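You operate a simulated robot arm through the tools that you are given. There is no shell and no other tool. Be economical: measure what you need, move in short steps, check, and stop when the job is done.

Carry out the task below with a simulated two-armed robot. There is one attempt and no reset: what you move stays moved.

Task
Take the striped towel from the top of the blue desk and lay it out flat on the top of the games table.

Only the result counts: the job must be done as asked and must still hold three seconds after the hand-in. Knocking over, shifting, dropping, spilling or breaking anything else fails it. Flat cloth is picked up by pressing the open fingertips on it (5 to 10 N) and closing them slowly along it; thin cloth reads only 2 to 8 mm in the jaws.

Robot
Two 7-joint arms with two-finger parallel grippers on one trunk, on a base that drives. Base frame: it is fixed to the floor where the robot stands at the start and does not move with it; the origin is under the middle of the robot, x ahead of it, y to its left, z up; the surface under the hand at the start is at about z = 800. Readings come in mm, rad, newtons and seconds.
The left shoulder is at the start at [124, 171, 1162], the right one opposite. With the tool pointing down near the work surface each hand reaches from about 380 to 900 mm from the robot's upright axis, wherever it stands, measured 20 degrees to its own side. Places, roughly: top of the games table [-1800, -600, 800]. Payload 4.4 kg a hand.
The TCP of each hand is the grasp point between the finger pads, 23 mm short of the fingertips. In the tool frame z runs along the fingers and y along their closing line. The gripper opens to 94 mm. The fingers are 38 mm wide and 10 mm thick; the gripper's body (54 by 96 mm) begins 39 mm behind the TCP.
Orientation is that of the tool frame in the base frame, as a unit quaternion [x, y, z, w]. With the fingers straight down and closing along the base's y, the tool's x points along the base's -x, its y along +y and its z along -z.

Tools
- The arms move only by the tool send_rows. It takes "left_series", "right_series" or both (then of equal length, played together; a hand with none holds still); each is a list of rows, each an object of numbers (a shift or turn left out is 0, a gripper value left out holds the last): "tx", "ty", "tz": the shift along the tool's x, y, z in units of 40 mm (1.0 is 40 mm); "rx", "ry", "rz": the turn, a rotation vector about the tool's x, y, z in units of 6 degrees (1.0 is 6 degrees). In form: [{"tx": .., "ty": .., "tz": .., "rx": .., "ry": .., "rz": ..}, ...]. A call has 1 to 12 rows; each row shifts and turns the commanded pose from where the row before left it, along the tool's axes as they then stand. "left_claw" and "right_claw" are, for a hand that has rows, the closure, from 0 (fully open) to 1 (shut), set as the call begins (left out, the last holds). A call with a number of a shift or a turn outside -1 to 1 is refused whole. Each row takes 0.2 s and may step no farther than 50 mm and 0.15 rad from the row before; otherwise, or with a gripper value out of range, the whole call is refused. A pose out of reach is approached as far as the arm can. The call stops where the force on the tool passes 40 N (or 10 N more than at its start, if that is more) or the arm is blocked; 0.2 s more then pass. The fingers move at their own pace (about 72 mm/s each) and stop on an object; they squeeze with about 39 N. The grip force told is the motor's: it shows also when the fingers shut on nothing. Time passes only in rows, and 0.2 s behind the last, so rows that do not move let the fingers close. It gives the time, the measured TCP pose, the force on the tool (base axes), the opening and the grip force at its end, in the units of the frame above (readings bear some noise), with the torque about the TCP (base axes, N m) and any sound that the robot's microphone picked up.
- Cameras (640 x 400 px; columns grow to the right, rows downward): "scene" is now at [238.5, 23.8, 1273.7]; the picture's right is [0.28, -0.96, 0.00], its down [-0.76, -0.22, -0.62] and it looks along [0.59, 0.17, -0.79] (base axes); focal length 253 px, centre (320, 200). "left" rides on the left gripper at [86, -16, -74] in its tool frame; the picture's right is [0.18, 0.98, 0.00], its down [-0.58, 0.11, -0.81] and it looks along [-0.79, 0.15, 0.59] (tool axes); focal length 243 px, centre (320, 200). "right" rides on the right gripper at [86, 16, -74] in its tool frame; the picture's right is [-0.18, 0.98, 0.00], its down [-0.58, -0.11, -0.81] and it looks along [-0.79, -0.15, 0.59] (tool axes); focal length 243 px, centre (320, 200).
- grab_frame(camera): a new picture of that camera. The clock stands still meanwhile.
- lift_body(by): slides the trunk up (or, below 0, down) by that many mm; the arms and the scene camera ride with it, the base frame stays. It gives what a move gives, with no picture.
- drive_base(legs): drives the robot by 1 to 6 legs, each [ahead, left, turn to the left] in mm, mm and rad, along the robot's own axes; the way and the turn of a leg run together, so that a leg with both is an arc; at most 1500 mm and 3.142 rad a leg. The arms and the cameras ride along, it lands a little off, and it stops where it bumps. It gives what a move gives.
- aim_head(pan, tilt): turns the head with the scene camera to pan (to the left, within 1.396 rad either way) and tilt (down, from -0.506 to 1.204), counted from straight ahead of the robot. It gives what a move gives.
- point_at(camera, pixels): there is no depth. For up to 12 entries [column, row, z] of the newest picture of that camera ("zoom" is the newest enlarged one), the place [x, y] in the base frame at which the ray of that pixel passes the height z, good to about 2 mm, but the place of the scene camera against the robot may be out by one fixed shift of up to 18 mm in any direction. The clock stands still meanwhile.
- enlarge(camera, box): a new picture of the part [left, top, right, bottom] of that camera's present view, enlarged. The clock stands still meanwhile.
- job_done(): hands the job in; it is judged then, once.

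Work in short steps. Measure before you move; look again where a grasp or a placing could have gone wrong, and mend it. You have 80 turns and 62 pictures in all, those below and enlarged ones among them. Open the grippers and draw the arms clear of the work before you hand the job in, unless the task says otherwise; then end with one line.

The tools are called by a JSON object that holds its "fn" and its "kwargs". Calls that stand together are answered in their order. send_rows: Moves the arms, as the interface text tells. Its arguments: {"type":"object","properties":{"left_series":{"type":"array"},"left_claw":{"type":"number"},"right_series":{"type":"array"},"right_claw":{"type":"number"}},"required":[]} The other tools are called the same way: lift_body (by) slides the trunk up or down; drive_base (legs) drives the base; aim_head (pan, tilt) turns the head that bears the scene camera; grab_frame (camera) takes a picture; point_at (camera, pixels) gives the place at which the rays of pixels pass given heights; enlarge (camera, box) takes an enlarged picture of a part of a camera's view; job_done () hands the job in.

At the start:

```text
time: 0.0
left_tcp_pos: [552.1, 313.2, 946.9]
left_tool_rot: [-0.001, 1.0, 0.0, 0.0]
left_contact_force: [-1.1, 0.1, 1.2]
left_moment: [0.01, 0.01, 0.02]
left_finger_gap: 93.8
left_grip_force: 0.0
right_tcp_pos: [571.1, -156.7, 943.3]
right_tool_rot: [0.0, 1.0, 0.0, 0.001]
right_contact_force: [-0.1, -0.9, 0.5]
right_moment: [0.0, 0.0, -0.01]
right_finger_gap: 93.9
right_grip_force: 0.0
trunk travel left (down, up): [-175.0, 213.0]
robot x, y, heading: [3.1, -0.6, 0.005]
head pan, tilt: [0.284, 0.908]
```

scene: 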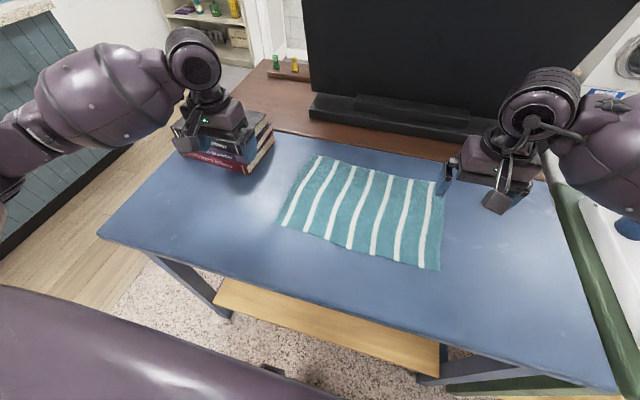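
right: 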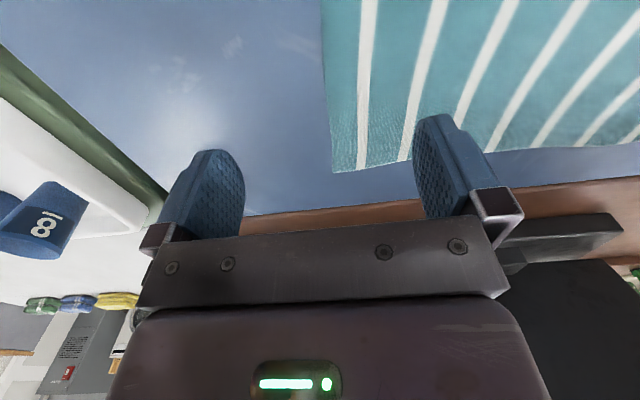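
left: 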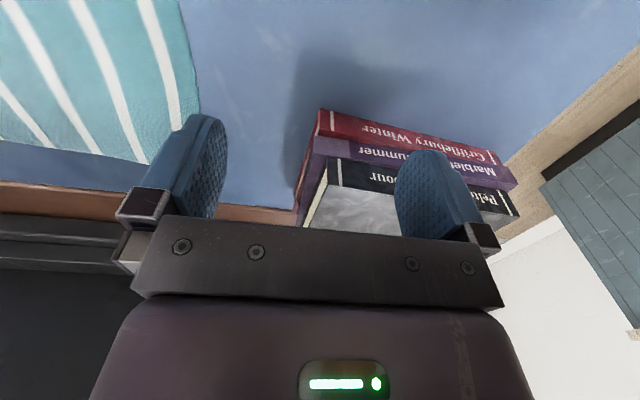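

The towel's corners appear at scene pixels (313,156), (437,183), (440,270) and (281,226). I'll measure them at z=800, along with the desk corners and the same edges from the hand cameras, to find the scene offset.

{"fn": "point_at", "kwargs": {"camera": "scene", "pixels": [[313, 156, 802], [437, 183, 802], [440, 270, 802], [281, 226, 802], [100, 236, 800], [618, 390, 800], [240, 172, 800], [275, 130, 800]]}}

{"fn": "point_at", "kwargs": {"camera": "right", "pixels": [[333, 171, 802], [321, 0, 802], [640, 140, 802]]}}

{"fn": "point_at", "kwargs": {"camera": "left", "pixels": [[178, 0, 802], [200, 118, 802], [140, 163, 802], [0, 147, 802]]}}

```text
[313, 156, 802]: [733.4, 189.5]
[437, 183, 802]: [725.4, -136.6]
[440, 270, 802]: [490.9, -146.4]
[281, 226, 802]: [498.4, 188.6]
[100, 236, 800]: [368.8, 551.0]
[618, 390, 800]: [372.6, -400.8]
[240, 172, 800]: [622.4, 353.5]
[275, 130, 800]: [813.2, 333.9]
```

```text
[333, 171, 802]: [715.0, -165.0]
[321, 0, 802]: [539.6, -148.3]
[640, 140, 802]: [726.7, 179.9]
```

```text
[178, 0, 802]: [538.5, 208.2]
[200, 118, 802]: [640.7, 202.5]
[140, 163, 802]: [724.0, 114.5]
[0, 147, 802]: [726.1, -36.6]
```

The wrist views and the scene view disagree by about 15–30 mm, so I'll move both hands over the near corners and look from there.

{"fn": "send_rows", "kwargs": {"left_series": [{"tx": 0.295, "ty": -0.8625}, {"tx": 0.295, "ty": -0.8625}, {"tx": 0.295, "ty": -0.8625}, {"tx": 0.295, "ty": -0.8625}, {"tz": 0.5}, {"tz": 0.5}, {}], "right_series": [{"tx": 0.41, "ty": 0.14}, {"tx": 0.41, "ty": 0.14}, {"tx": 0.41, "ty": 0.14}, {"tx": 0.41, "ty": 0.14}, {"tz": 0.5}, {"tz": 0.5}, {}]}}

{"fn": "grab_frame", "kwargs": {"camera": "left"}}

{"fn": "grab_frame", "kwargs": {"camera": "right"}}

{"fn": "grab_frame", "kwargs": {"camera": "scene"}}

```text
time: 1.6
left_tcp_pos: [506.4, 175.9, 906.2]
left_tool_rot: [0.0, 1.0, 0.0, -0.001]
left_contact_force: [1.2, -0.6, -0.1]
left_moment: [0.01, -0.01, -0.03]
left_finger_gap: 94.0
left_grip_force: 0.1
right_tcp_pos: [505.2, -132.9, 903.0]
right_tool_rot: [0.0, 1.0, 0.0, 0.0]
right_contact_force: [-0.4, 0.1, -0.6]
right_moment: [0.03, -0.02, -0.03]
right_finger_gap: 94.0
right_grip_force: 0.1
trunk travel left (down, up): [-175.0, 213.0]
robot x, y, heading: [-0.0, -2.1, 0.0]
head pan, tilt: [0.284, 0.908]
```

```text
58 pictures are left
```

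left: 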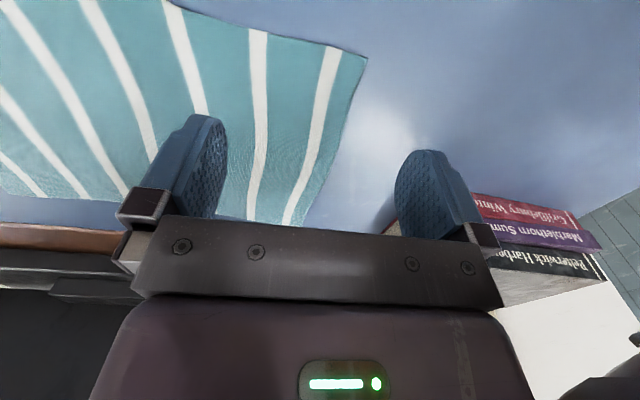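

```text
57 pictures are left
```

right: 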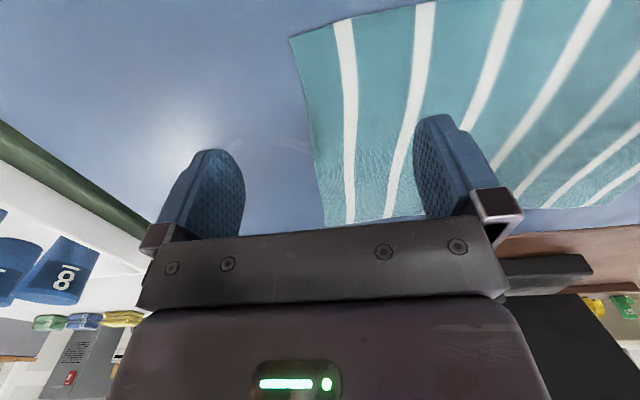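

```text
56 pictures are left
```

scene: 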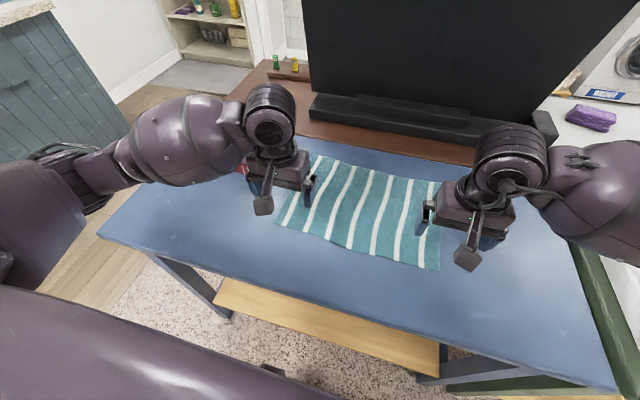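

The near-left corner is at (368,55) in the left view, and the near-right corner at (290,38) in the right view. I'll measure both at several heights.

{"fn": "point_at", "kwargs": {"camera": "left", "pixels": [[368, 55, 802], [368, 55, 780], [368, 55, 760], [300, 225, 802], [180, 5, 802], [260, 32, 802]]}}

{"fn": "point_at", "kwargs": {"camera": "right", "pixels": [[290, 38, 802], [290, 38, 780], [290, 38, 760], [323, 227, 802], [410, 6, 802]]}}

```text
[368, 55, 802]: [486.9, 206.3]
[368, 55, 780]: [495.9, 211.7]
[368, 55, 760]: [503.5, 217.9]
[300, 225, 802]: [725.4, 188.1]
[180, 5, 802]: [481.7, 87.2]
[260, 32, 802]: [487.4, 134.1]
```

```text
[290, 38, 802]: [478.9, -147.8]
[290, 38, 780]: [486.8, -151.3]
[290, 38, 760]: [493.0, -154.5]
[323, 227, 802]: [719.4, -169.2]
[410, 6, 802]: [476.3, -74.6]
```

The near corners are at about (487,206) and (479,-148). I'll narrow the grippers to about 40 mm, centre them 25 mm inside the corners, and lower the tips to about 17 mm above the desk.

{"fn": "send_rows", "kwargs": {"left_series": [{"tx": -0.05, "ty": 0.125}, {"tz": 0.55}, {"tz": 0.55}, {"tz": 0.55}, {}], "right_series": [{"tx": 0.125, "ty": 0.25}, {"tz": 0.525}, {"tz": 0.525}, {"tz": 0.525}, {}], "left_claw": 0.57, "right_claw": 0.57}}

{"fn": "grab_frame", "kwargs": {"camera": "left"}}

{"fn": "grab_frame", "kwargs": {"camera": "right"}}

```text
time: 2.8
left_tcp_pos: [507.7, 181.1, 840.8]
left_tool_rot: [0.0, 1.0, 0.0, 0.0]
left_contact_force: [0.2, 0.6, -0.3]
left_moment: [0.02, 0.05, -0.03]
left_finger_gap: 40.3
left_grip_force: 0.1
right_tcp_pos: [501.3, -123.1, 840.5]
right_tool_rot: [0.0, 1.0, 0.001, 0.0]
right_contact_force: [-0.3, 0.7, 0.0]
right_moment: [-0.01, 0.01, 0.02]
right_finger_gap: 40.5
right_grip_force: 0.0
trunk travel left (down, up): [-175.0, 213.0]
robot x, y, heading: [0.6, 2.5, 0.004]
head pan, tilt: [0.284, 0.908]
```

```text
55 pictures are left
```

left: 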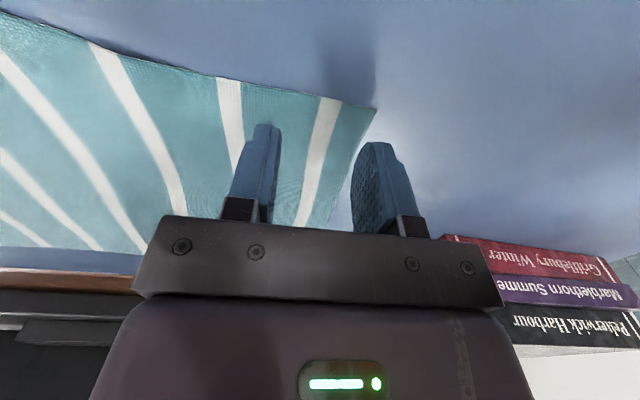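

```text
54 pictures are left
```

right: 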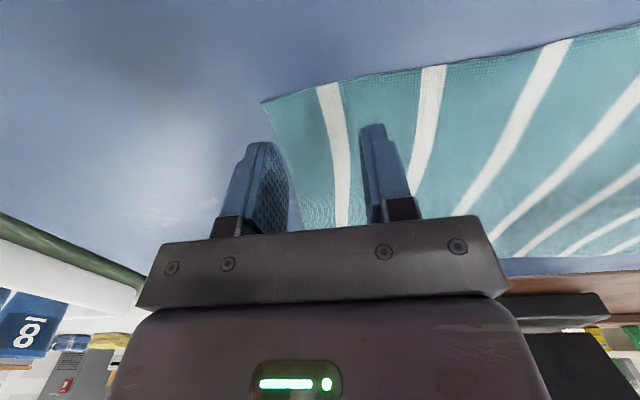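

The tips are close to the corners. I'll re-measure the corners from here, at (377,110) on the left and (262,103) on the right.

{"fn": "point_at", "kwargs": {"camera": "left", "pixels": [[377, 110, 802], [377, 110, 790], [340, 200, 802], [240, 83, 802]]}}

{"fn": "point_at", "kwargs": {"camera": "right", "pixels": [[262, 103, 802], [262, 103, 790], [290, 190, 802], [425, 67, 802]]}}

```text
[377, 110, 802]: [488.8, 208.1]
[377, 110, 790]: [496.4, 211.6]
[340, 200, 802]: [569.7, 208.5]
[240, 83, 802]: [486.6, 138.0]
```

```text
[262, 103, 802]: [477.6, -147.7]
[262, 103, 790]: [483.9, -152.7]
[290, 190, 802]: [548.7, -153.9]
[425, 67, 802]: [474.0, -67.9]
```

The corners are confirmed with the cloth at z≈802. I'll shift each hand 7 mm inward so both tips are on cloth, then lower to TCP z≈826.

{"fn": "send_rows", "kwargs": {"left_series": [{"ty": -0.17}, {"tz": 0.2}, {"tz": 0.18}, {}], "right_series": [{"ty": 0.17}, {"tz": 0.2}, {"tz": 0.18}, {}]}}

```text
time: 3.8
left_tcp_pos: [507.5, 174.5, 825.8]
left_tool_rot: [0.0, 1.0, 0.0, 0.001]
left_contact_force: [0.4, 0.4, -0.2]
left_moment: [0.01, 0.03, 0.02]
left_finger_gap: 40.2
left_grip_force: 0.3
right_tcp_pos: [501.5, -116.6, 824.6]
right_tool_rot: [0.0, 1.0, 0.0, 0.0]
right_contact_force: [0.0, -0.1, 2.9]
right_moment: [-0.01, 0.0, 0.0]
right_finger_gap: 40.3
right_grip_force: 0.1
trunk travel left (down, up): [-175.0, 213.0]
robot x, y, heading: [-2.6, -0.2, 0.002]
head pan, tilt: [0.284, 0.908]
```

The right hand is touching (2.9 N) and the left isn't yet. I'll press down a little further.

{"fn": "send_rows", "kwargs": {"left_series": [{"tz": 0.05}, {"tz": 0.03}, {}], "right_series": [{"tz": 0.02}, {"tz": 0.02}, {}]}}

```text
time: 4.6
left_tcp_pos: [507.7, 173.8, 823.6]
left_tool_rot: [0.0, 1.0, 0.0, 0.002]
left_contact_force: [-0.2, 2.0, 12.8]
left_moment: [0.05, 0.07, 0.0]
left_finger_gap: 40.2
left_grip_force: 0.1
right_tcp_pos: [500.2, -115.9, 824.3]
right_tool_rot: [0.0, 1.0, 0.0, 0.002]
right_contact_force: [1.9, -1.8, 12.5]
right_moment: [0.0, 0.03, 0.0]
right_finger_gap: 40.5
right_grip_force: 0.0
trunk travel left (down, up): [-175.0, 213.0]
robot x, y, heading: [1.0, -0.7, 0.0]
head pan, tilt: [0.284, 0.908]
```

Both read about 12.5 N, so I'll back off 0.8 mm and begin closing slowly.

{"fn": "send_rows", "kwargs": {"left_series": [{"tz": -0.02}, {}], "right_series": [{"tz": -0.02}, {}], "left_claw": 0.65, "right_claw": 0.65}}

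{"fn": "send_rows", "kwargs": {"left_series": [{}, {}], "right_series": [{}, {}], "left_claw": 0.73, "right_claw": 0.73}}

{"fn": "grab_frame", "kwargs": {"camera": "left"}}

{"fn": "grab_frame", "kwargs": {"camera": "right"}}

```text
time: 5.2
left_tcp_pos: [507.0, 173.2, 825.0]
left_tool_rot: [0.0, 1.0, 0.0, 0.002]
left_contact_force: [1.1, -1.9, 12.4]
left_moment: [0.0, 0.01, -0.02]
left_finger_gap: 31.9
left_grip_force: 0.0
right_tcp_pos: [498.8, -117.0, 824.7]
right_tool_rot: [0.001, 1.0, 0.0, 0.0]
right_contact_force: [0.0, 0.9, 9.6]
right_moment: [0.0, 0.09, 0.04]
right_finger_gap: 32.3
right_grip_force: 0.0
trunk travel left (down, up): [-175.0, 213.0]
robot x, y, heading: [1.0, 2.3, -0.006]
head pan, tilt: [0.284, 0.908]
```

```text
time: 5.8
left_tcp_pos: [506.7, 173.7, 825.0]
left_tool_rot: [0.0, 1.0, 0.0, 0.0]
left_contact_force: [0.8, -1.5, 15.2]
left_moment: [0.01, 0.04, -0.01]
left_finger_gap: 24.3
left_grip_force: 0.0
right_tcp_pos: [500.2, -116.0, 825.4]
right_tool_rot: [0.0, 1.0, 0.0, 0.001]
right_contact_force: [0.1, 0.9, 8.1]
right_moment: [0.02, 0.0, 0.01]
right_finger_gap: 24.9
right_grip_force: 0.0
trunk travel left (down, up): [-175.0, 213.0]
robot x, y, heading: [-5.7, -0.0, 0.0]
head pan, tilt: [0.284, 0.908]
```

```text
53 pictures are left
```

left: 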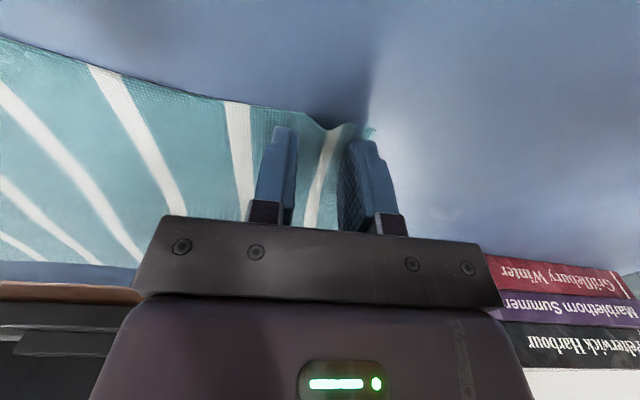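

```text
52 pictures are left
```

right: 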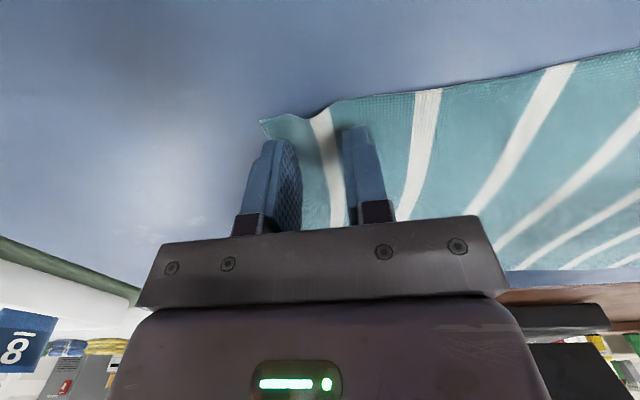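

Both folds are rising nicely between the fingers. Left presses 15 N, so I'll ease it up by 0.8 mm and keep closing.

{"fn": "send_rows", "kwargs": {"left_series": [{"tz": -0.02}, {}], "right_series": [{}, {}], "left_claw": 0.82, "right_claw": 0.82}}

{"fn": "send_rows", "kwargs": {"left_series": [{}, {}], "right_series": [{}, {}], "left_claw": 0.91, "right_claw": 0.91}}

{"fn": "send_rows", "kwargs": {"left_series": [{}, {}, {}], "right_series": [{}, {}, {}], "left_claw": 1.0, "right_claw": 1.0}}

{"fn": "grab_frame", "kwargs": {"camera": "left"}}

{"fn": "grab_frame", "kwargs": {"camera": "right"}}

```text
time: 6.4
left_tcp_pos: [507.5, 173.6, 825.2]
left_tool_rot: [0.0, 1.0, 0.0, 0.0]
left_contact_force: [0.2, -9.9, 7.9]
left_moment: [-0.28, 0.01, -0.03]
left_finger_gap: 17.8
left_grip_force: 6.7
right_tcp_pos: [499.6, -115.2, 825.8]
right_tool_rot: [-0.001, 1.0, 0.001, 0.001]
right_contact_force: [0.0, 11.4, 8.3]
right_moment: [0.29, -0.01, 0.01]
right_finger_gap: 17.9
right_grip_force: 6.9
trunk travel left (down, up): [-175.0, 213.0]
robot x, y, heading: [0.8, 3.8, 0.003]
head pan, tilt: [0.284, 0.908]
```

```text
time: 7.0
left_tcp_pos: [507.4, 172.4, 824.8]
left_tool_rot: [0.002, 1.0, -0.002, 0.0]
left_contact_force: [-1.1, -21.5, 6.0]
left_moment: [-0.56, -0.01, -0.05]
left_finger_gap: 8.5
left_grip_force: 12.7
right_tcp_pos: [499.9, -115.3, 824.4]
right_tool_rot: [-0.001, 1.0, 0.001, 0.0]
right_contact_force: [0.1, 21.2, 9.0]
right_moment: [0.52, -0.02, 0.0]
right_finger_gap: 17.4
right_grip_force: 11.6
trunk travel left (down, up): [-175.0, 213.0]
robot x, y, heading: [-3.4, -0.2, -0.003]
head pan, tilt: [0.284, 0.908]
```

```text
time: 7.4
left_tcp_pos: [506.2, 167.4, 824.5]
left_tool_rot: [0.005, 1.0, -0.008, -0.001]
left_contact_force: [-0.9, -25.2, 1.9]
left_moment: [-0.54, 0.05, -0.02]
left_finger_gap: 2.5
left_grip_force: 38.7
right_tcp_pos: [499.4, -110.8, 825.0]
right_tool_rot: [-0.004, 1.0, 0.01, 0.0]
right_contact_force: [1.3, 23.7, 0.1]
right_moment: [0.56, -0.03, 0.01]
right_finger_gap: 2.5
right_grip_force: 38.8
trunk travel left (down, up): [-175.0, 213.0]
robot x, y, heading: [-0.7, 0.8, 0.003]
head pan, tilt: [0.284, 0.908]
stopped in row 2 (right hand): the force on the tool passed its limit at 44 N (the readings are from after the stop); the commanded pose is now the measured one
```

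```text
51 pictures are left
```

left: 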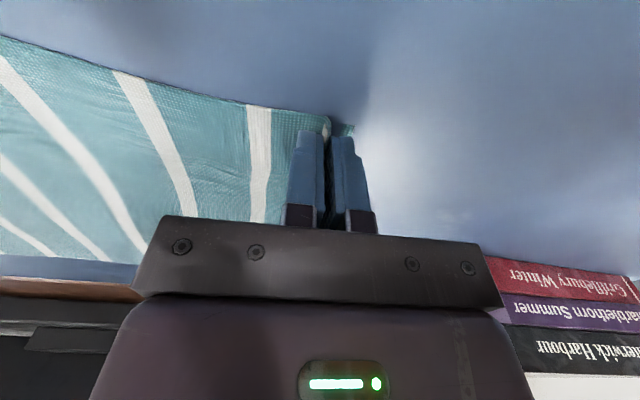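

```text
50 pictures are left
```

right: 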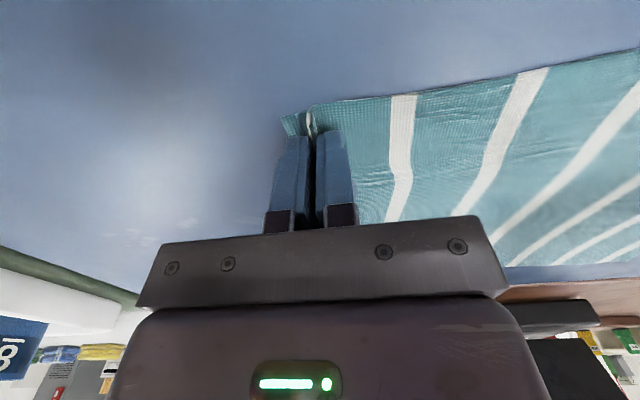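

Both hands read 2.5 mm with cloth pinched, and the edge is taut (25 N). I'll relax inward 5 mm per hand and lift 60 mm.

{"fn": "send_rows", "kwargs": {"left_series": [{"ty": -0.06}, {"ty": -0.06, "tz": -0.3}, {"tz": -0.6}, {"tz": -0.6}, {}], "right_series": [{"ty": 0.06}, {"ty": 0.06, "tz": -0.3}, {"tz": -0.6}, {"tz": -0.6}, {}]}}

{"fn": "grab_frame", "kwargs": {"camera": "scene"}}

```text
time: 8.6
left_tcp_pos: [507.3, 167.9, 884.3]
left_tool_rot: [0.003, 1.0, -0.005, 0.0]
left_contact_force: [-1.1, -20.7, 0.4]
left_moment: [-0.51, 0.0, -0.06]
left_finger_gap: 2.8
left_grip_force: 39.3
right_tcp_pos: [499.6, -109.4, 884.3]
right_tool_rot: [-0.002, 1.0, 0.005, -0.001]
right_contact_force: [0.8, 21.3, -0.1]
right_moment: [0.51, 0.02, 0.02]
right_finger_gap: 2.6
right_grip_force: 38.8
trunk travel left (down, up): [-175.0, 213.0]
robot x, y, heading: [-0.9, 4.0, 0.003]
head pan, tilt: [0.284, 0.908]
```

```text
49 pictures are left
```

scene: 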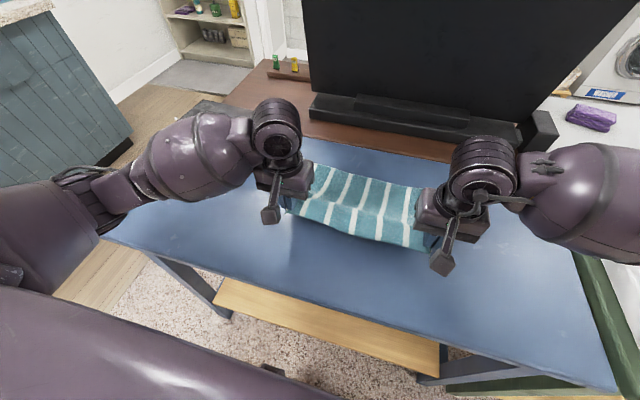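

The towel is held by both hands. I'll ease the tension 4 mm per hand and raise until it clears the desk.

{"fn": "send_rows", "kwargs": {"left_series": [{"ty": -0.1, "tz": -0.5}, {"tz": -0.7}, {"tz": -0.7}, {"tz": -0.7}, {"tz": -0.7}, {"tz": -0.7}, {"tz": -0.7}, {"tz": -0.5}, {}], "right_series": [{"ty": 0.1, "tz": -0.5}, {"tz": -0.7}, {"tz": -0.7}, {"tz": -0.7}, {"tz": -0.7}, {"tz": -0.7}, {"tz": -0.7}, {"tz": -0.5}, {}]}}

{"fn": "lift_body", "kwargs": {"by": 60}}

{"fn": "aim_head", "kwargs": {"pan": -0.4, "tilt": 0.7}}

{"fn": "grab_frame", "kwargs": {"camera": "scene"}}

```text
time: 10.6
left_tcp_pos: [506.6, 165.0, 1092.5]
left_tool_rot: [0.003, 1.0, -0.005, 0.0]
left_contact_force: [0.4, -3.9, -0.2]
left_moment: [-0.08, -0.02, -0.02]
left_finger_gap: 2.3
left_grip_force: 38.8
right_tcp_pos: [500.4, -107.2, 1092.1]
right_tool_rot: [-0.002, 1.0, 0.005, 0.0]
right_contact_force: [0.0, 3.9, -0.4]
right_moment: [0.07, 0.04, -0.01]
right_finger_gap: 2.4
right_grip_force: 39.3
trunk travel left (down, up): [-175.0, 213.0]
robot x, y, heading: [1.5, -2.0, 0.002]
head pan, tilt: [0.284, 0.908]
```

```text
time: 11.6
left_tcp_pos: [507.7, 164.1, 1151.8]
left_tool_rot: [0.003, 1.0, -0.004, -0.002]
left_contact_force: [-1.1, -6.0, -0.8]
left_moment: [-0.14, 0.02, -0.07]
left_finger_gap: 2.5
left_grip_force: 38.8
right_tcp_pos: [502.2, -107.2, 1151.3]
right_tool_rot: [-0.001, 1.0, 0.005, -0.001]
right_contact_force: [0.8, 5.9, -0.8]
right_moment: [0.1, 0.03, 0.03]
right_finger_gap: 2.5
right_grip_force: 39.0
trunk travel left (down, up): [-235.0, 153.0]
robot x, y, heading: [0.1, -0.9, -0.0]
head pan, tilt: [0.284, 0.908]
```

```text
time: 12.7
left_tcp_pos: [506.8, 165.1, 1153.1]
left_tool_rot: [0.002, 1.0, -0.005, 0.0]
left_contact_force: [-0.7, -6.8, -0.7]
left_moment: [-0.12, 0.01, -0.02]
left_finger_gap: 2.5
left_grip_force: 39.4
right_tcp_pos: [500.4, -107.9, 1152.4]
right_tool_rot: [-0.003, 1.0, 0.005, 0.001]
right_contact_force: [0.7, 6.7, 0.5]
right_moment: [0.14, 0.01, 0.02]
right_finger_gap: 2.3
right_grip_force: 39.6
trunk travel left (down, up): [-235.0, 153.0]
robot x, y, heading: [0.0, -0.1, 0.001]
head pan, tilt: [-0.4, 0.7]
```

```text
48 pictures are left
```

scene: 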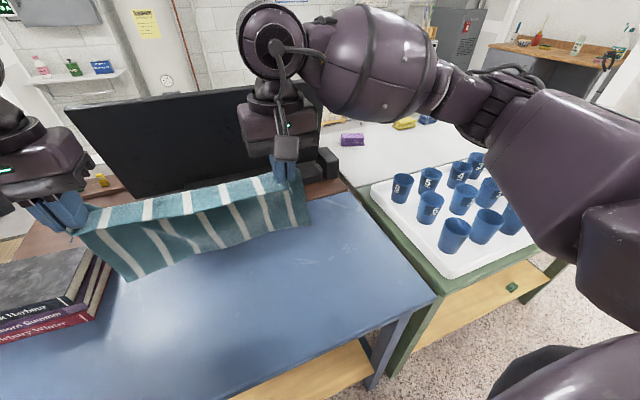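

The towel hangs clear. Before driving I'll look to the right-rear and left-rear for a free path.

{"fn": "aim_head", "kwargs": {"pan": -1.39, "tilt": 0.5}}

{"fn": "grab_frame", "kwargs": {"camera": "scene"}}

{"fn": "aim_head", "kwargs": {"pan": 1.39, "tilt": 0.5}}

{"fn": "grab_frame", "kwargs": {"camera": "scene"}}

```text
time: 13.9
left_tcp_pos: [507.4, 164.8, 1152.7]
left_tool_rot: [0.003, 1.0, -0.004, 0.0]
left_contact_force: [0.0, -5.7, -0.6]
left_moment: [-0.12, 0.02, -0.06]
left_finger_gap: 2.5
left_grip_force: 38.7
right_tcp_pos: [498.5, -107.7, 1151.8]
right_tool_rot: [-0.002, 1.0, 0.005, 0.001]
right_contact_force: [1.3, 5.8, 1.3]
right_moment: [0.19, -0.01, 0.01]
right_finger_gap: 2.7
right_grip_force: 39.3
trunk travel left (down, up): [-235.0, 153.0]
robot x, y, heading: [-2.8, 2.5, -0.003]
head pan, tilt: [-1.389, 0.499]
```

```text
47 pictures are left
```

scene: 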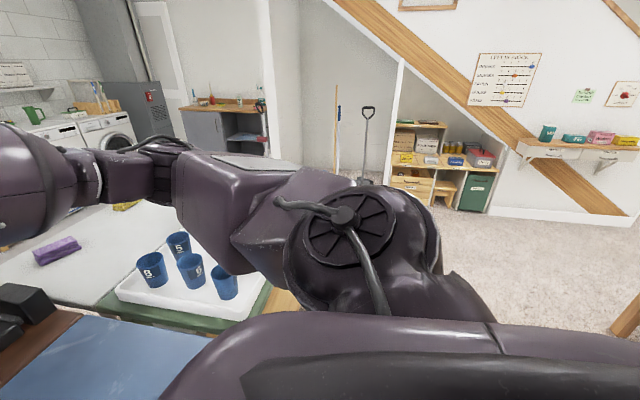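

```text
time: 16.4
left_tcp_pos: [506.6, 163.7, 1154.6]
left_tool_rot: [0.002, 1.0, -0.004, 0.0]
left_contact_force: [0.2, -5.7, -0.9]
left_moment: [-0.11, 0.02, -0.03]
left_finger_gap: 2.6
left_grip_force: 39.4
right_tcp_pos: [500.4, -107.8, 1152.2]
right_tool_rot: [-0.002, 1.0, 0.005, 0.001]
right_contact_force: [0.5, 6.5, -0.1]
right_moment: [0.14, 0.03, -0.01]
right_finger_gap: 2.4
right_grip_force: 39.5
trunk travel left (down, up): [-235.0, 153.0]
robot x, y, heading: [0.4, -2.7, -0.0]
head pan, tilt: [1.389, 0.499]
```

```text
46 pictures are left
```

scene: 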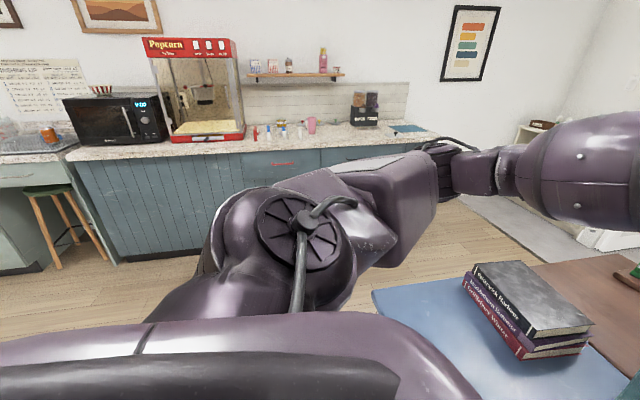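

The left side is open floor. I'll back away from the desk, turn left 90°, then look further left for the games table.

{"fn": "drive_base", "kwargs": {"legs": [[-400, 0, 0], [0, 0, 1.57]]}}

{"fn": "aim_head", "kwargs": {"pan": 1.2, "tilt": 0.5}}

{"fn": "grab_frame", "kwargs": {"camera": "scene"}}

```text
time: 22.7
left_tcp_pos: [-563.5, 508.8, 1153.2]
left_tool_rot: [-0.703, 0.711, -0.004, 0.004]
left_contact_force: [6.8, -0.4, -0.1]
left_moment: [-0.03, -0.14, -0.1]
left_finger_gap: 2.3
left_grip_force: 39.2
right_tcp_pos: [-291.6, 500.7, 1151.6]
right_tool_rot: [-0.707, 0.707, 0.005, -0.004]
right_contact_force: [-6.1, -0.6, -0.2]
right_moment: [-0.01, 0.18, -0.03]
right_finger_gap: 2.6
right_grip_force: 38.4
trunk travel left (down, up): [-235.0, 153.0]
robot x, y, heading: [-403.7, 1.9, 1.564]
head pan, tilt: [1.389, 0.499]
```

```text
time: 23.4
left_tcp_pos: [-562.8, 507.8, 1152.3]
left_tool_rot: [-0.702, 0.712, -0.003, 0.003]
left_contact_force: [5.3, -0.4, -0.6]
left_moment: [0.01, -0.14, -0.1]
left_finger_gap: 2.5
left_grip_force: 39.1
right_tcp_pos: [-292.3, 498.9, 1153.8]
right_tool_rot: [-0.707, 0.708, 0.004, -0.003]
right_contact_force: [-6.8, 0.5, -0.1]
right_moment: [0.0, 0.13, -0.05]
right_finger_gap: 2.4
right_grip_force: 39.5
trunk travel left (down, up): [-235.0, 153.0]
robot x, y, heading: [-399.9, 1.0, 1.564]
head pan, tilt: [1.201, 0.499]
```

```text
45 pictures are left
```

scene: 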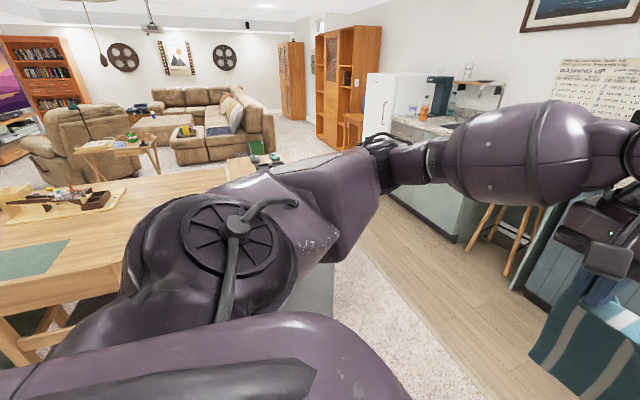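

The games table shows at the left, with a board at (60,200) and a mat at (30,260). I'll measure its edges and look at it more squarely.

{"fn": "point_at", "kwargs": {"camera": "scene", "pixels": [[0, 292, 800], [118, 268, 800], [228, 166, 800], [130, 178, 800], [30, 260, 800], [60, 205, 800], [270, 157, 800]]}}

{"fn": "drive_base", "kwargs": {"legs": [[0, 0, 0.9]]}}

{"fn": "aim_head", "kwargs": {"pan": 0.9, "tilt": 0.5}}

{"fn": "grab_frame", "kwargs": {"camera": "scene"}}

```text
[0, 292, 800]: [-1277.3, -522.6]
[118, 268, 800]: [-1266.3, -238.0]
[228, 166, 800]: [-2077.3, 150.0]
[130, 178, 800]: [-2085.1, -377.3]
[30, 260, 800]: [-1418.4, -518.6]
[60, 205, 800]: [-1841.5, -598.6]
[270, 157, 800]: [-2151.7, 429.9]
```

```text
time: 26.1
left_tcp_pos: [-896.8, 196.0, 1152.6]
left_tool_rot: [0.94, -0.341, 0.002, -0.005]
left_contact_force: [5.5, 4.8, -0.1]
left_moment: [0.09, -0.1, -0.13]
left_finger_gap: 2.6
left_grip_force: 39.4
right_tcp_pos: [-719.2, 400.6, 1153.3]
right_tool_rot: [0.941, -0.337, -0.003, 0.005]
right_contact_force: [-4.6, -5.3, 0.8]
right_moment: [-0.11, 0.12, -0.08]
right_finger_gap: 2.4
right_grip_force: 38.9
trunk travel left (down, up): [-235.0, 153.0]
robot x, y, heading: [-402.4, -0.8, 2.453]
head pan, tilt: [1.201, 0.499]
```

```text
time: 26.9
left_tcp_pos: [-896.5, 195.1, 1152.5]
left_tool_rot: [0.94, -0.341, 0.001, -0.005]
left_contact_force: [3.9, 4.5, -0.1]
left_moment: [0.11, -0.13, -0.13]
left_finger_gap: 2.8
left_grip_force: 39.8
right_tcp_pos: [-719.6, 400.5, 1152.3]
right_tool_rot: [0.942, -0.336, -0.003, 0.005]
right_contact_force: [-4.9, -3.8, -0.2]
right_moment: [-0.11, 0.15, -0.01]
right_finger_gap: 2.5
right_grip_force: 38.9
trunk travel left (down, up): [-235.0, 153.0]
robot x, y, heading: [-405.8, 1.9, 2.45]
head pan, tilt: [0.901, 0.499]
```

```text
44 pictures are left
```

scene: 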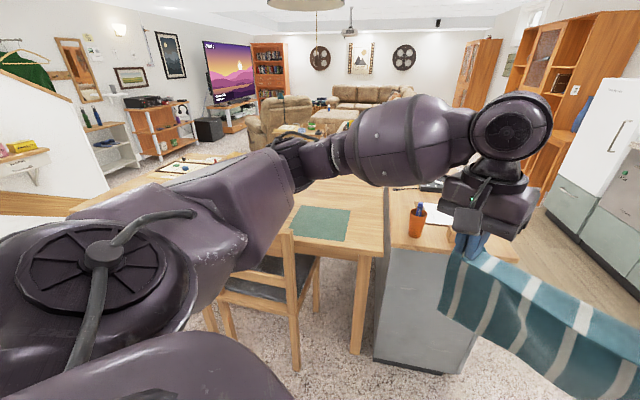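

A chair stands at the table's near side and a desk with a cup is next to it. I'll turn to face -x fully and look between the arms.

{"fn": "drive_base", "kwargs": {"legs": [[0, 0, 0.69]]}}

{"fn": "aim_head", "kwargs": {"pan": 0.35, "tilt": 0.45}}

{"fn": "grab_frame", "kwargs": {"camera": "scene"}}

```text
time: 29.2
left_tcp_pos: [-906.9, -169.9, 1152.3]
left_tool_rot: [1.0, 0.003, 0.0, -0.005]
left_contact_force: [0.2, 5.7, 0.1]
left_moment: [0.13, 0.02, -0.08]
left_finger_gap: 2.5
left_grip_force: 38.8
right_tcp_pos: [-901.9, 101.9, 1153.4]
right_tool_rot: [1.0, 0.007, -0.001, 0.005]
right_contact_force: [0.2, -5.7, -0.6]
right_moment: [-0.14, 0.06, -0.06]
right_finger_gap: 2.4
right_grip_force: 38.6
trunk travel left (down, up): [-235.0, 153.0]
robot x, y, heading: [-405.5, 1.2, -3.136]
head pan, tilt: [0.901, 0.499]
```

```text
time: 30.1
left_tcp_pos: [-907.1, -169.5, 1152.7]
left_tool_rot: [1.0, 0.002, 0.0, -0.006]
left_contact_force: [-0.3, 5.5, 0.1]
left_moment: [0.11, 0.0, -0.04]
left_finger_gap: 2.8
left_grip_force: 39.0
right_tcp_pos: [-903.3, 101.9, 1153.7]
right_tool_rot: [1.0, 0.008, 0.0, 0.006]
right_contact_force: [-0.6, -5.3, -0.5]
right_moment: [-0.11, -0.02, -0.1]
right_finger_gap: 2.5
right_grip_force: 39.0
trunk travel left (down, up): [-235.0, 153.0]
robot x, y, heading: [-400.8, -1.7, -3.133]
head pan, tilt: [0.351, 0.45]
```

```text
43 pictures are left
```

scene: 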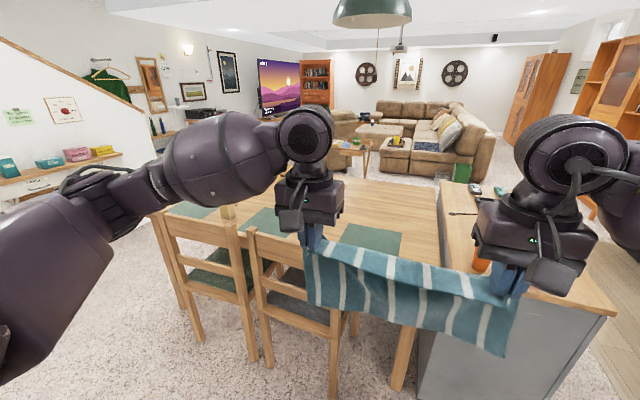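

Two chairs stand on the near side, and the mats lie along the near edge. I'll measure the chairs and table features before shifting.

{"fn": "point_at", "kwargs": {"camera": "scene", "pixels": [[268, 365, 0], [250, 232, 900], [250, 232, 850], [165, 215, 900], [165, 215, 850], [402, 228, 800], [340, 224, 800], [400, 258, 800], [440, 180, 800], [345, 178, 800], [395, 390, 0], [440, 265, 800]]}}

{"fn": "drive_base", "kwargs": {"legs": [[100, 600, 0]]}}

{"fn": "aim_head", "kwargs": {"pan": 0.0, "tilt": 0.5}}

{"fn": "grab_frame", "kwargs": {"camera": "scene"}}

```text
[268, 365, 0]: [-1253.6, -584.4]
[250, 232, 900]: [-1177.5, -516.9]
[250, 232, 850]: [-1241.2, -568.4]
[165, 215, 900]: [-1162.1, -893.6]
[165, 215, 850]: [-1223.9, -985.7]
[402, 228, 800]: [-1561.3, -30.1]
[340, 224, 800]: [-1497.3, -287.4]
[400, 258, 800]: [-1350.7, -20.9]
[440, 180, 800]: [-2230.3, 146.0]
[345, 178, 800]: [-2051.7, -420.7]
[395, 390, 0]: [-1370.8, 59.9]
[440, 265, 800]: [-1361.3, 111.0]
```

```text
time: 35.8
left_tcp_pos: [-998.3, -767.0, 1152.1]
left_tool_rot: [1.0, 0.004, 0.0, -0.005]
left_contact_force: [0.2, 5.3, -0.5]
left_moment: [0.14, 0.03, -0.07]
left_finger_gap: 2.4
left_grip_force: 38.8
right_tcp_pos: [-995.7, -495.3, 1152.4]
right_tool_rot: [1.0, 0.009, 0.0, 0.006]
right_contact_force: [-0.2, -5.7, -0.1]
right_moment: [-0.12, -0.03, -0.03]
right_finger_gap: 2.4
right_grip_force: 39.3
trunk travel left (down, up): [-235.0, 153.0]
robot x, y, heading: [-490.6, -596.5, -3.128]
head pan, tilt: [0.351, 0.45]
```

```text
time: 36.7
left_tcp_pos: [-998.4, -766.2, 1154.1]
left_tool_rot: [1.0, 0.004, 0.0, -0.006]
left_contact_force: [0.4, 5.4, -0.7]
left_moment: [0.13, -0.01, -0.09]
left_finger_gap: 2.5
left_grip_force: 38.8
right_tcp_pos: [-994.5, -495.6, 1153.0]
right_tool_rot: [1.0, 0.01, -0.001, 0.004]
right_contact_force: [0.5, -5.9, -0.1]
right_moment: [-0.16, 0.02, -0.01]
right_finger_gap: 2.5
right_grip_force: 39.1
trunk travel left (down, up): [-235.0, 153.0]
robot x, y, heading: [-493.5, -594.4, -3.125]
head pan, tilt: [0.0, 0.499]
```

```text
42 pictures are left
```

scene: 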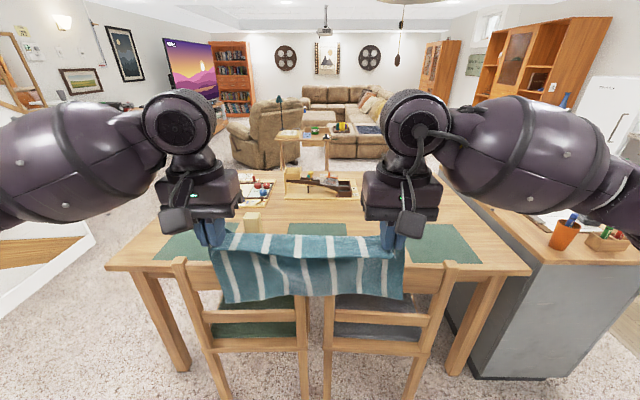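

The table has three mats along the near side, a wooden block at (252,222) and game boards near (330,185). I'll enlarge the table and measure the features.

{"fn": "enlarge", "kwargs": {"camera": "scene", "box": [100, 150, 540, 300]}}

{"fn": "point_at", "kwargs": {"camera": "scene", "pixels": [[107, 268, 800], [530, 272, 800], [465, 224, 800], [482, 262, 800], [408, 224, 800], [290, 223, 800], [346, 223, 800], [252, 232, 800], [284, 197, 800], [355, 198, 800], [440, 200, 800], [430, 180, 800]]}}

```text
1.45 times, centred on (320, 225) of scene
```

zoom: 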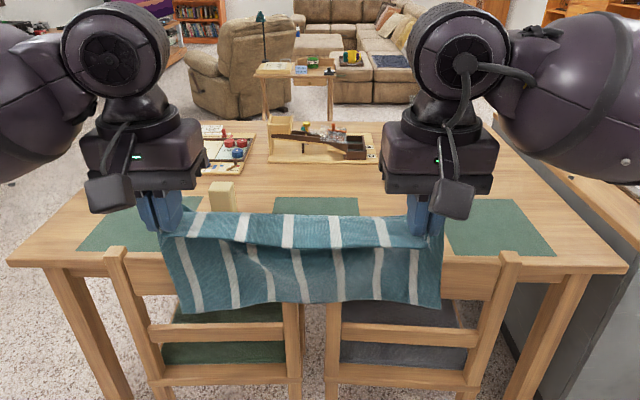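

```text
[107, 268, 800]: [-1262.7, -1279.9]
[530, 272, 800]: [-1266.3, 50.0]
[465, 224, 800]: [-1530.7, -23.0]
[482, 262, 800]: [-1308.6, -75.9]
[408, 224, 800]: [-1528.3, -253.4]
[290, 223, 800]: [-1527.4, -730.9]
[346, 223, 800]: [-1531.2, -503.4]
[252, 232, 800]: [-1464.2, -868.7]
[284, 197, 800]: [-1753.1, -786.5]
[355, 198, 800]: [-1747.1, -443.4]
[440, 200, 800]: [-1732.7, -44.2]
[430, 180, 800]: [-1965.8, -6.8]
```

A bare area lies behind the right mat (x<-1530, y from -420 to 0). I need to know how close the base can get to the chair backs, so I'll look down.

{"fn": "aim_head", "kwargs": {"pan": 0.0, "tilt": 1.2}}

{"fn": "grab_frame", "kwargs": {"camera": "scene"}}

{"fn": "point_at", "kwargs": {"camera": "scene", "pixels": [[320, 395, 0], [320, 395, 200], [320, 200, 0], [320, 100, 0], [320, 50, 0]]}}

```text
time: 37.7
left_tcp_pos: [-999.3, -766.5, 1153.1]
left_tool_rot: [1.0, 0.004, 0.0, -0.006]
left_contact_force: [0.7, 5.0, 0.7]
left_moment: [0.13, -0.05, -0.1]
left_finger_gap: 2.4
left_grip_force: 39.5
right_tcp_pos: [-996.1, -495.0, 1153.6]
right_tool_rot: [1.0, 0.009, -0.001, 0.005]
right_contact_force: [0.0, -5.3, 0.1]
right_moment: [-0.1, 0.03, -0.09]
right_finger_gap: 2.4
right_grip_force: 38.7
trunk travel left (down, up): [-235.0, 153.0]
robot x, y, heading: [-494.0, -594.9, -3.127]
head pan, tilt: [0.0, 1.201]
```

```text
40 pictures are left
```

scene: 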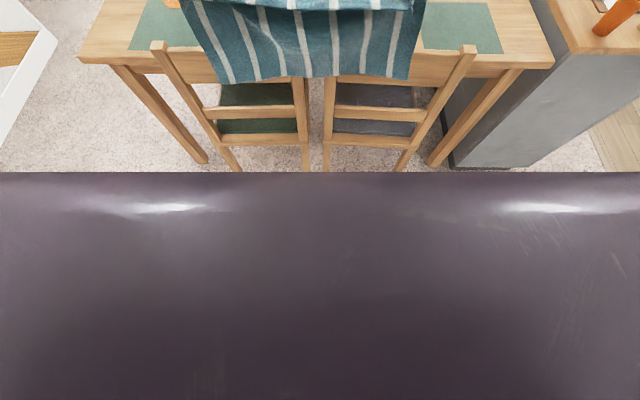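

```text
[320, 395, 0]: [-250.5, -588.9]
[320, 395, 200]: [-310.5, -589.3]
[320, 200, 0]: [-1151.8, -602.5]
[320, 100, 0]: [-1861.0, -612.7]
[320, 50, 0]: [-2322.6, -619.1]
```

The torso hides the base. I'll triangulate the chair posts from this view; the tops are at (158,42) and (470,47).

{"fn": "point_at", "kwargs": {"camera": "scene", "pixels": [[158, 42, 950], [158, 42, 900], [158, 42, 850], [470, 47, 950], [470, 47, 900], [470, 47, 850], [238, 168, 0], [400, 168, 0], [450, 165, 0], [430, 163, 0], [306, 168, 0], [330, 168, 0]]}}

```text
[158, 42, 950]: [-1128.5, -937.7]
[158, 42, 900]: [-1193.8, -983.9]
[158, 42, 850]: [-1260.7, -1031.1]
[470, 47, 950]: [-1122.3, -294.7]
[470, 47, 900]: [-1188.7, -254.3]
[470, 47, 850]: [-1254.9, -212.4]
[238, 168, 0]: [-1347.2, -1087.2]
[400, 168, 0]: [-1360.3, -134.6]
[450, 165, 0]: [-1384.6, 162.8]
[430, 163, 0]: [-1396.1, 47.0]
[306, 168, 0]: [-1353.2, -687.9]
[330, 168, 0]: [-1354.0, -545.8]
```

Chair backs stand at x≈-1240 with tops near z≈850, and the bare patch is around y=-175. I'll raise the trunk, shift right, and approach partway.

{"fn": "lift_body", "kwargs": {"by": 70}}

{"fn": "drive_base", "kwargs": {"legs": [[0, -456, -0.015], [250, 0, 0]]}}

{"fn": "aim_head", "kwargs": {"pan": 0.0, "tilt": 0.75}}

{"fn": "grab_frame", "kwargs": {"camera": "scene"}}

```text
time: 38.8
left_tcp_pos: [-999.3, -766.6, 1222.1]
left_tool_rot: [1.0, 0.004, 0.001, -0.005]
left_contact_force: [0.1, 5.3, 0.4]
left_moment: [0.11, -0.03, -0.14]
left_finger_gap: 2.5
left_grip_force: 38.9
right_tcp_pos: [-996.6, -495.9, 1221.7]
right_tool_rot: [1.0, 0.01, 0.001, 0.005]
right_contact_force: [-0.6, -5.4, -0.6]
right_moment: [-0.12, 0.01, -0.03]
right_finger_gap: 2.6
right_grip_force: 39.1
trunk travel left (down, up): [-305.0, 83.0]
robot x, y, heading: [-493.5, -593.4, -3.125]
head pan, tilt: [0.0, 1.201]
```

```text
time: 44.9
left_tcp_pos: [-1260.4, -295.3, 1222.9]
left_tool_rot: [1.0, -0.002, 0.0, -0.005]
left_contact_force: [1.1, 5.2, -0.4]
left_moment: [0.15, 0.0, -0.08]
left_finger_gap: 2.6
left_grip_force: 39.0
right_tcp_pos: [-1253.6, -23.0, 1222.6]
right_tool_rot: [1.0, 0.002, 0.001, 0.005]
right_contact_force: [-0.3, -6.0, -0.7]
right_moment: [-0.12, 0.01, -0.07]
right_finger_gap: 2.3
right_grip_force: 38.7
trunk travel left (down, up): [-305.0, 83.0]
robot x, y, heading: [-749.4, -127.7, -3.135]
head pan, tilt: [0.0, 1.201]
```

```text
time: 45.8
left_tcp_pos: [-1259.1, -295.0, 1223.5]
left_tool_rot: [1.0, -0.002, 0.0, -0.004]
left_contact_force: [0.6, 4.2, 0.4]
left_moment: [0.13, -0.01, -0.11]
left_finger_gap: 2.6
left_grip_force: 39.5
right_tcp_pos: [-1253.2, -23.8, 1223.4]
right_tool_rot: [1.0, 0.003, 0.0, 0.005]
right_contact_force: [-0.1, -4.5, -0.1]
right_moment: [-0.11, -0.01, -0.06]
right_finger_gap: 2.4
right_grip_force: 39.4
trunk travel left (down, up): [-305.0, 83.0]
robot x, y, heading: [-752.7, -128.6, -3.141]
head pan, tilt: [0.0, 0.75]
```

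```text
39 pictures are left
```

scene: 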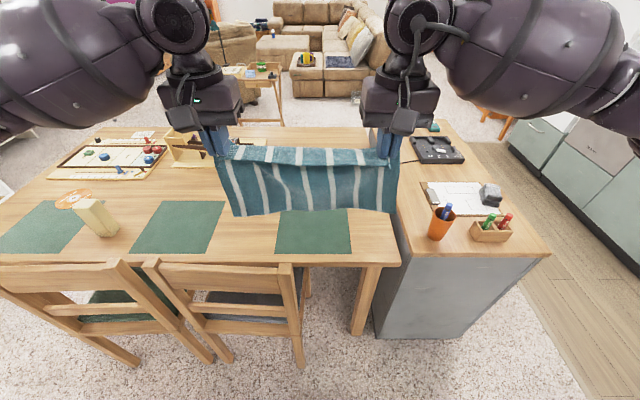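

The view is clear now. I'll measure the chair leg (300,366), the table leg (355,335), the cabinet base (375,338), and the mat and board.

{"fn": "point_at", "kwargs": {"camera": "scene", "pixels": [[300, 366, 0], [355, 335, 0], [378, 338, 0], [465, 337, 0], [400, 265, 800], [277, 253, 800], [352, 253, 800], [282, 209, 800], [345, 209, 800], [240, 165, 800], [215, 167, 800], [370, 130, 800]]}}

{"fn": "enlarge", "kwargs": {"camera": "scene", "box": [140, 110, 460, 290]}}

```text
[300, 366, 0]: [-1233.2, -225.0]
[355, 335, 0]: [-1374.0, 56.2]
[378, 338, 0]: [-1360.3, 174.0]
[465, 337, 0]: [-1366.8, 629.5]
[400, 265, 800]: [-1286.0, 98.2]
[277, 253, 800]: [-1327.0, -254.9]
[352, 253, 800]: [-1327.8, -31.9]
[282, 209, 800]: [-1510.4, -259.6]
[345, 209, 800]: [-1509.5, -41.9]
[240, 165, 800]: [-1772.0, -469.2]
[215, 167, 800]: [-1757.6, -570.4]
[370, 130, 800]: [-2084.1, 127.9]
```

```text
2.00 times, centred on (300, 200) of scene
```

zoom: 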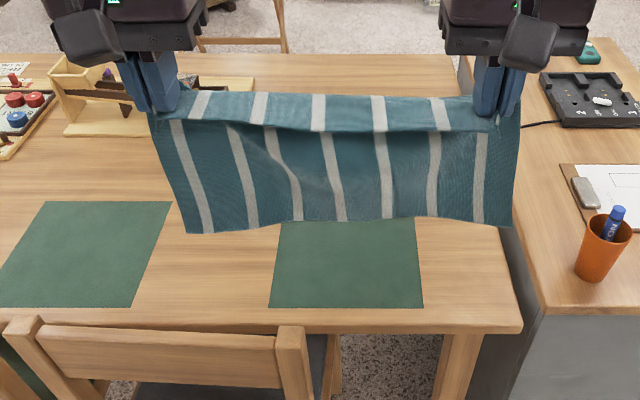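

The patch is y from -380 to +90 and x from -1530 to about -2050, with the board's base at y≲-400. I'll check the board's right end and creep forward 108 mm, which leaves about 350 mm from the axis to the chair back.

{"fn": "point_at", "kwargs": {"camera": "zoom", "pixels": [[255, 78, 820], [255, 95, 800], [150, 136, 800], [520, 330, 800], [462, 60, 800]]}}

{"fn": "drive_base", "kwargs": {"legs": [[60, 0, 0], [48, 0, 0]]}}

{"fn": "send_rows", "kwargs": {"left_series": [{"tx": -0.8, "tz": 0.3}, {"tx": -0.8, "tz": 0.3}, {"tx": -0.8, "tz": 0.3}, {"tx": -0.8, "tz": 0.3}, {"tx": -0.8, "tz": 0.3}, {"tx": -0.8, "tz": 0.3}, {}], "right_series": [{"tx": -0.8, "tz": 0.3}, {"tx": -0.8, "tz": 0.3}, {"tx": -0.8, "tz": 0.3}, {"tx": -0.8, "tz": 0.3}, {"tx": -0.8, "tz": 0.3}, {"tx": -0.8, "tz": 0.3}, {}]}}

{"fn": "grab_frame", "kwargs": {"camera": "scene"}}

```text
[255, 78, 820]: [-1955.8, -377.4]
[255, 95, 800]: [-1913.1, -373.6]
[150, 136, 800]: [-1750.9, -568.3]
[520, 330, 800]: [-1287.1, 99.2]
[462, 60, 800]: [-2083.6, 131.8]
```

```text
time: 47.3
left_tcp_pos: [-1368.4, -296.7, 1222.1]
left_tool_rot: [1.0, -0.001, 0.0, -0.004]
left_contact_force: [0.5, 5.6, 0.0]
left_moment: [0.16, -0.08, -0.08]
left_finger_gap: 2.8
left_grip_force: 39.0
right_tcp_pos: [-1361.6, -24.1, 1221.6]
right_tool_rot: [1.0, 0.005, 0.001, 0.006]
right_contact_force: [-1.4, -4.8, -0.6]
right_moment: [-0.14, -0.04, -0.07]
right_finger_gap: 2.4
right_grip_force: 39.2
trunk travel left (down, up): [-305.0, 83.0]
robot x, y, heading: [-860.8, -128.2, -3.133]
head pan, tilt: [0.0, 0.75]
```

```text
time: 48.9
left_tcp_pos: [-1556.7, -293.1, 1151.7]
left_tool_rot: [1.0, -0.002, -0.002, -0.005]
left_contact_force: [1.0, -0.6, 0.0]
left_moment: [-0.02, 0.03, -0.08]
left_finger_gap: 2.6
left_grip_force: 39.2
right_tcp_pos: [-1551.3, -28.6, 1152.2]
right_tool_rot: [1.0, 0.003, -0.002, 0.005]
right_contact_force: [-0.1, 0.1, 0.4]
right_moment: [-0.04, -0.03, -0.01]
right_finger_gap: 2.3
right_grip_force: 38.7
trunk travel left (down, up): [-305.0, 83.0]
robot x, y, heading: [-856.7, -127.8, -3.14]
head pan, tilt: [0.0, 0.75]
```

```text
37 pictures are left
```

scene: 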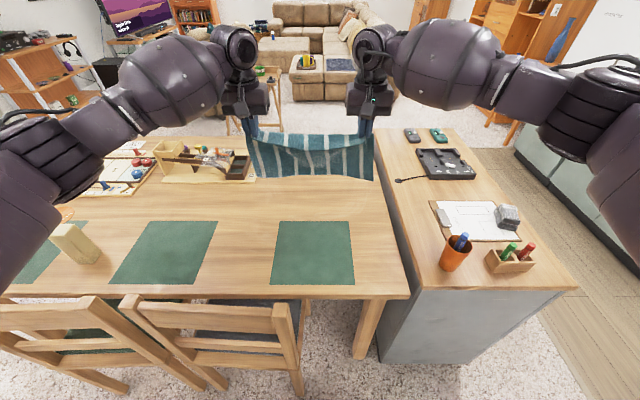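

The towel is over the bare area. I'll measure the board's right end at (255,180) and then extend further.

{"fn": "point_at", "kwargs": {"camera": "scene", "pixels": [[256, 180, 800], [256, 180, 810], [249, 160, 830], [353, 222, 800], [280, 222, 800], [352, 285, 800], [375, 130, 800]]}}

{"fn": "send_rows", "kwargs": {"left_series": [{"tx": -0.7}, {"tx": -0.7}, {"tx": -0.7}, {"tx": -0.7}, {}], "right_series": [{"tx": -0.7, "ty": -0.04}, {"tx": -0.7, "ty": -0.04}, {"tx": -0.7, "ty": -0.04}, {"tx": -0.7, "ty": -0.04}, {}]}}

```text
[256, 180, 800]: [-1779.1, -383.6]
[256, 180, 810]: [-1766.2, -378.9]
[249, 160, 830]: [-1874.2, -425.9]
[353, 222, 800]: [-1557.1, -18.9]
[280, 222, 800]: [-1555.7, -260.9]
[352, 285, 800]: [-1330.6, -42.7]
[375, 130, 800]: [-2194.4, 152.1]
```

```text
time: 50.1
left_tcp_pos: [-1655.3, -295.1, 1150.4]
left_tool_rot: [1.0, -0.004, 0.0, -0.006]
left_contact_force: [-0.5, 14.4, 0.6]
left_moment: [0.34, -0.07, -0.12]
left_finger_gap: 2.7
left_grip_force: 38.9
left hand out of reach, approached as far as the arm can: row 4
right_tcp_pos: [-1651.5, -19.2, 1150.3]
right_tool_rot: [1.0, 0.006, -0.002, 0.007]
right_contact_force: [-0.9, -15.0, -1.0]
right_moment: [-0.38, -0.02, -0.03]
right_finger_gap: 2.6
right_grip_force: 38.8
right hand out of reach, approached as far as the arm can: row 4
trunk travel left (down, up): [-305.0, 83.0]
robot x, y, heading: [-857.0, -127.3, -3.137]
head pan, tilt: [0.0, 0.75]
```

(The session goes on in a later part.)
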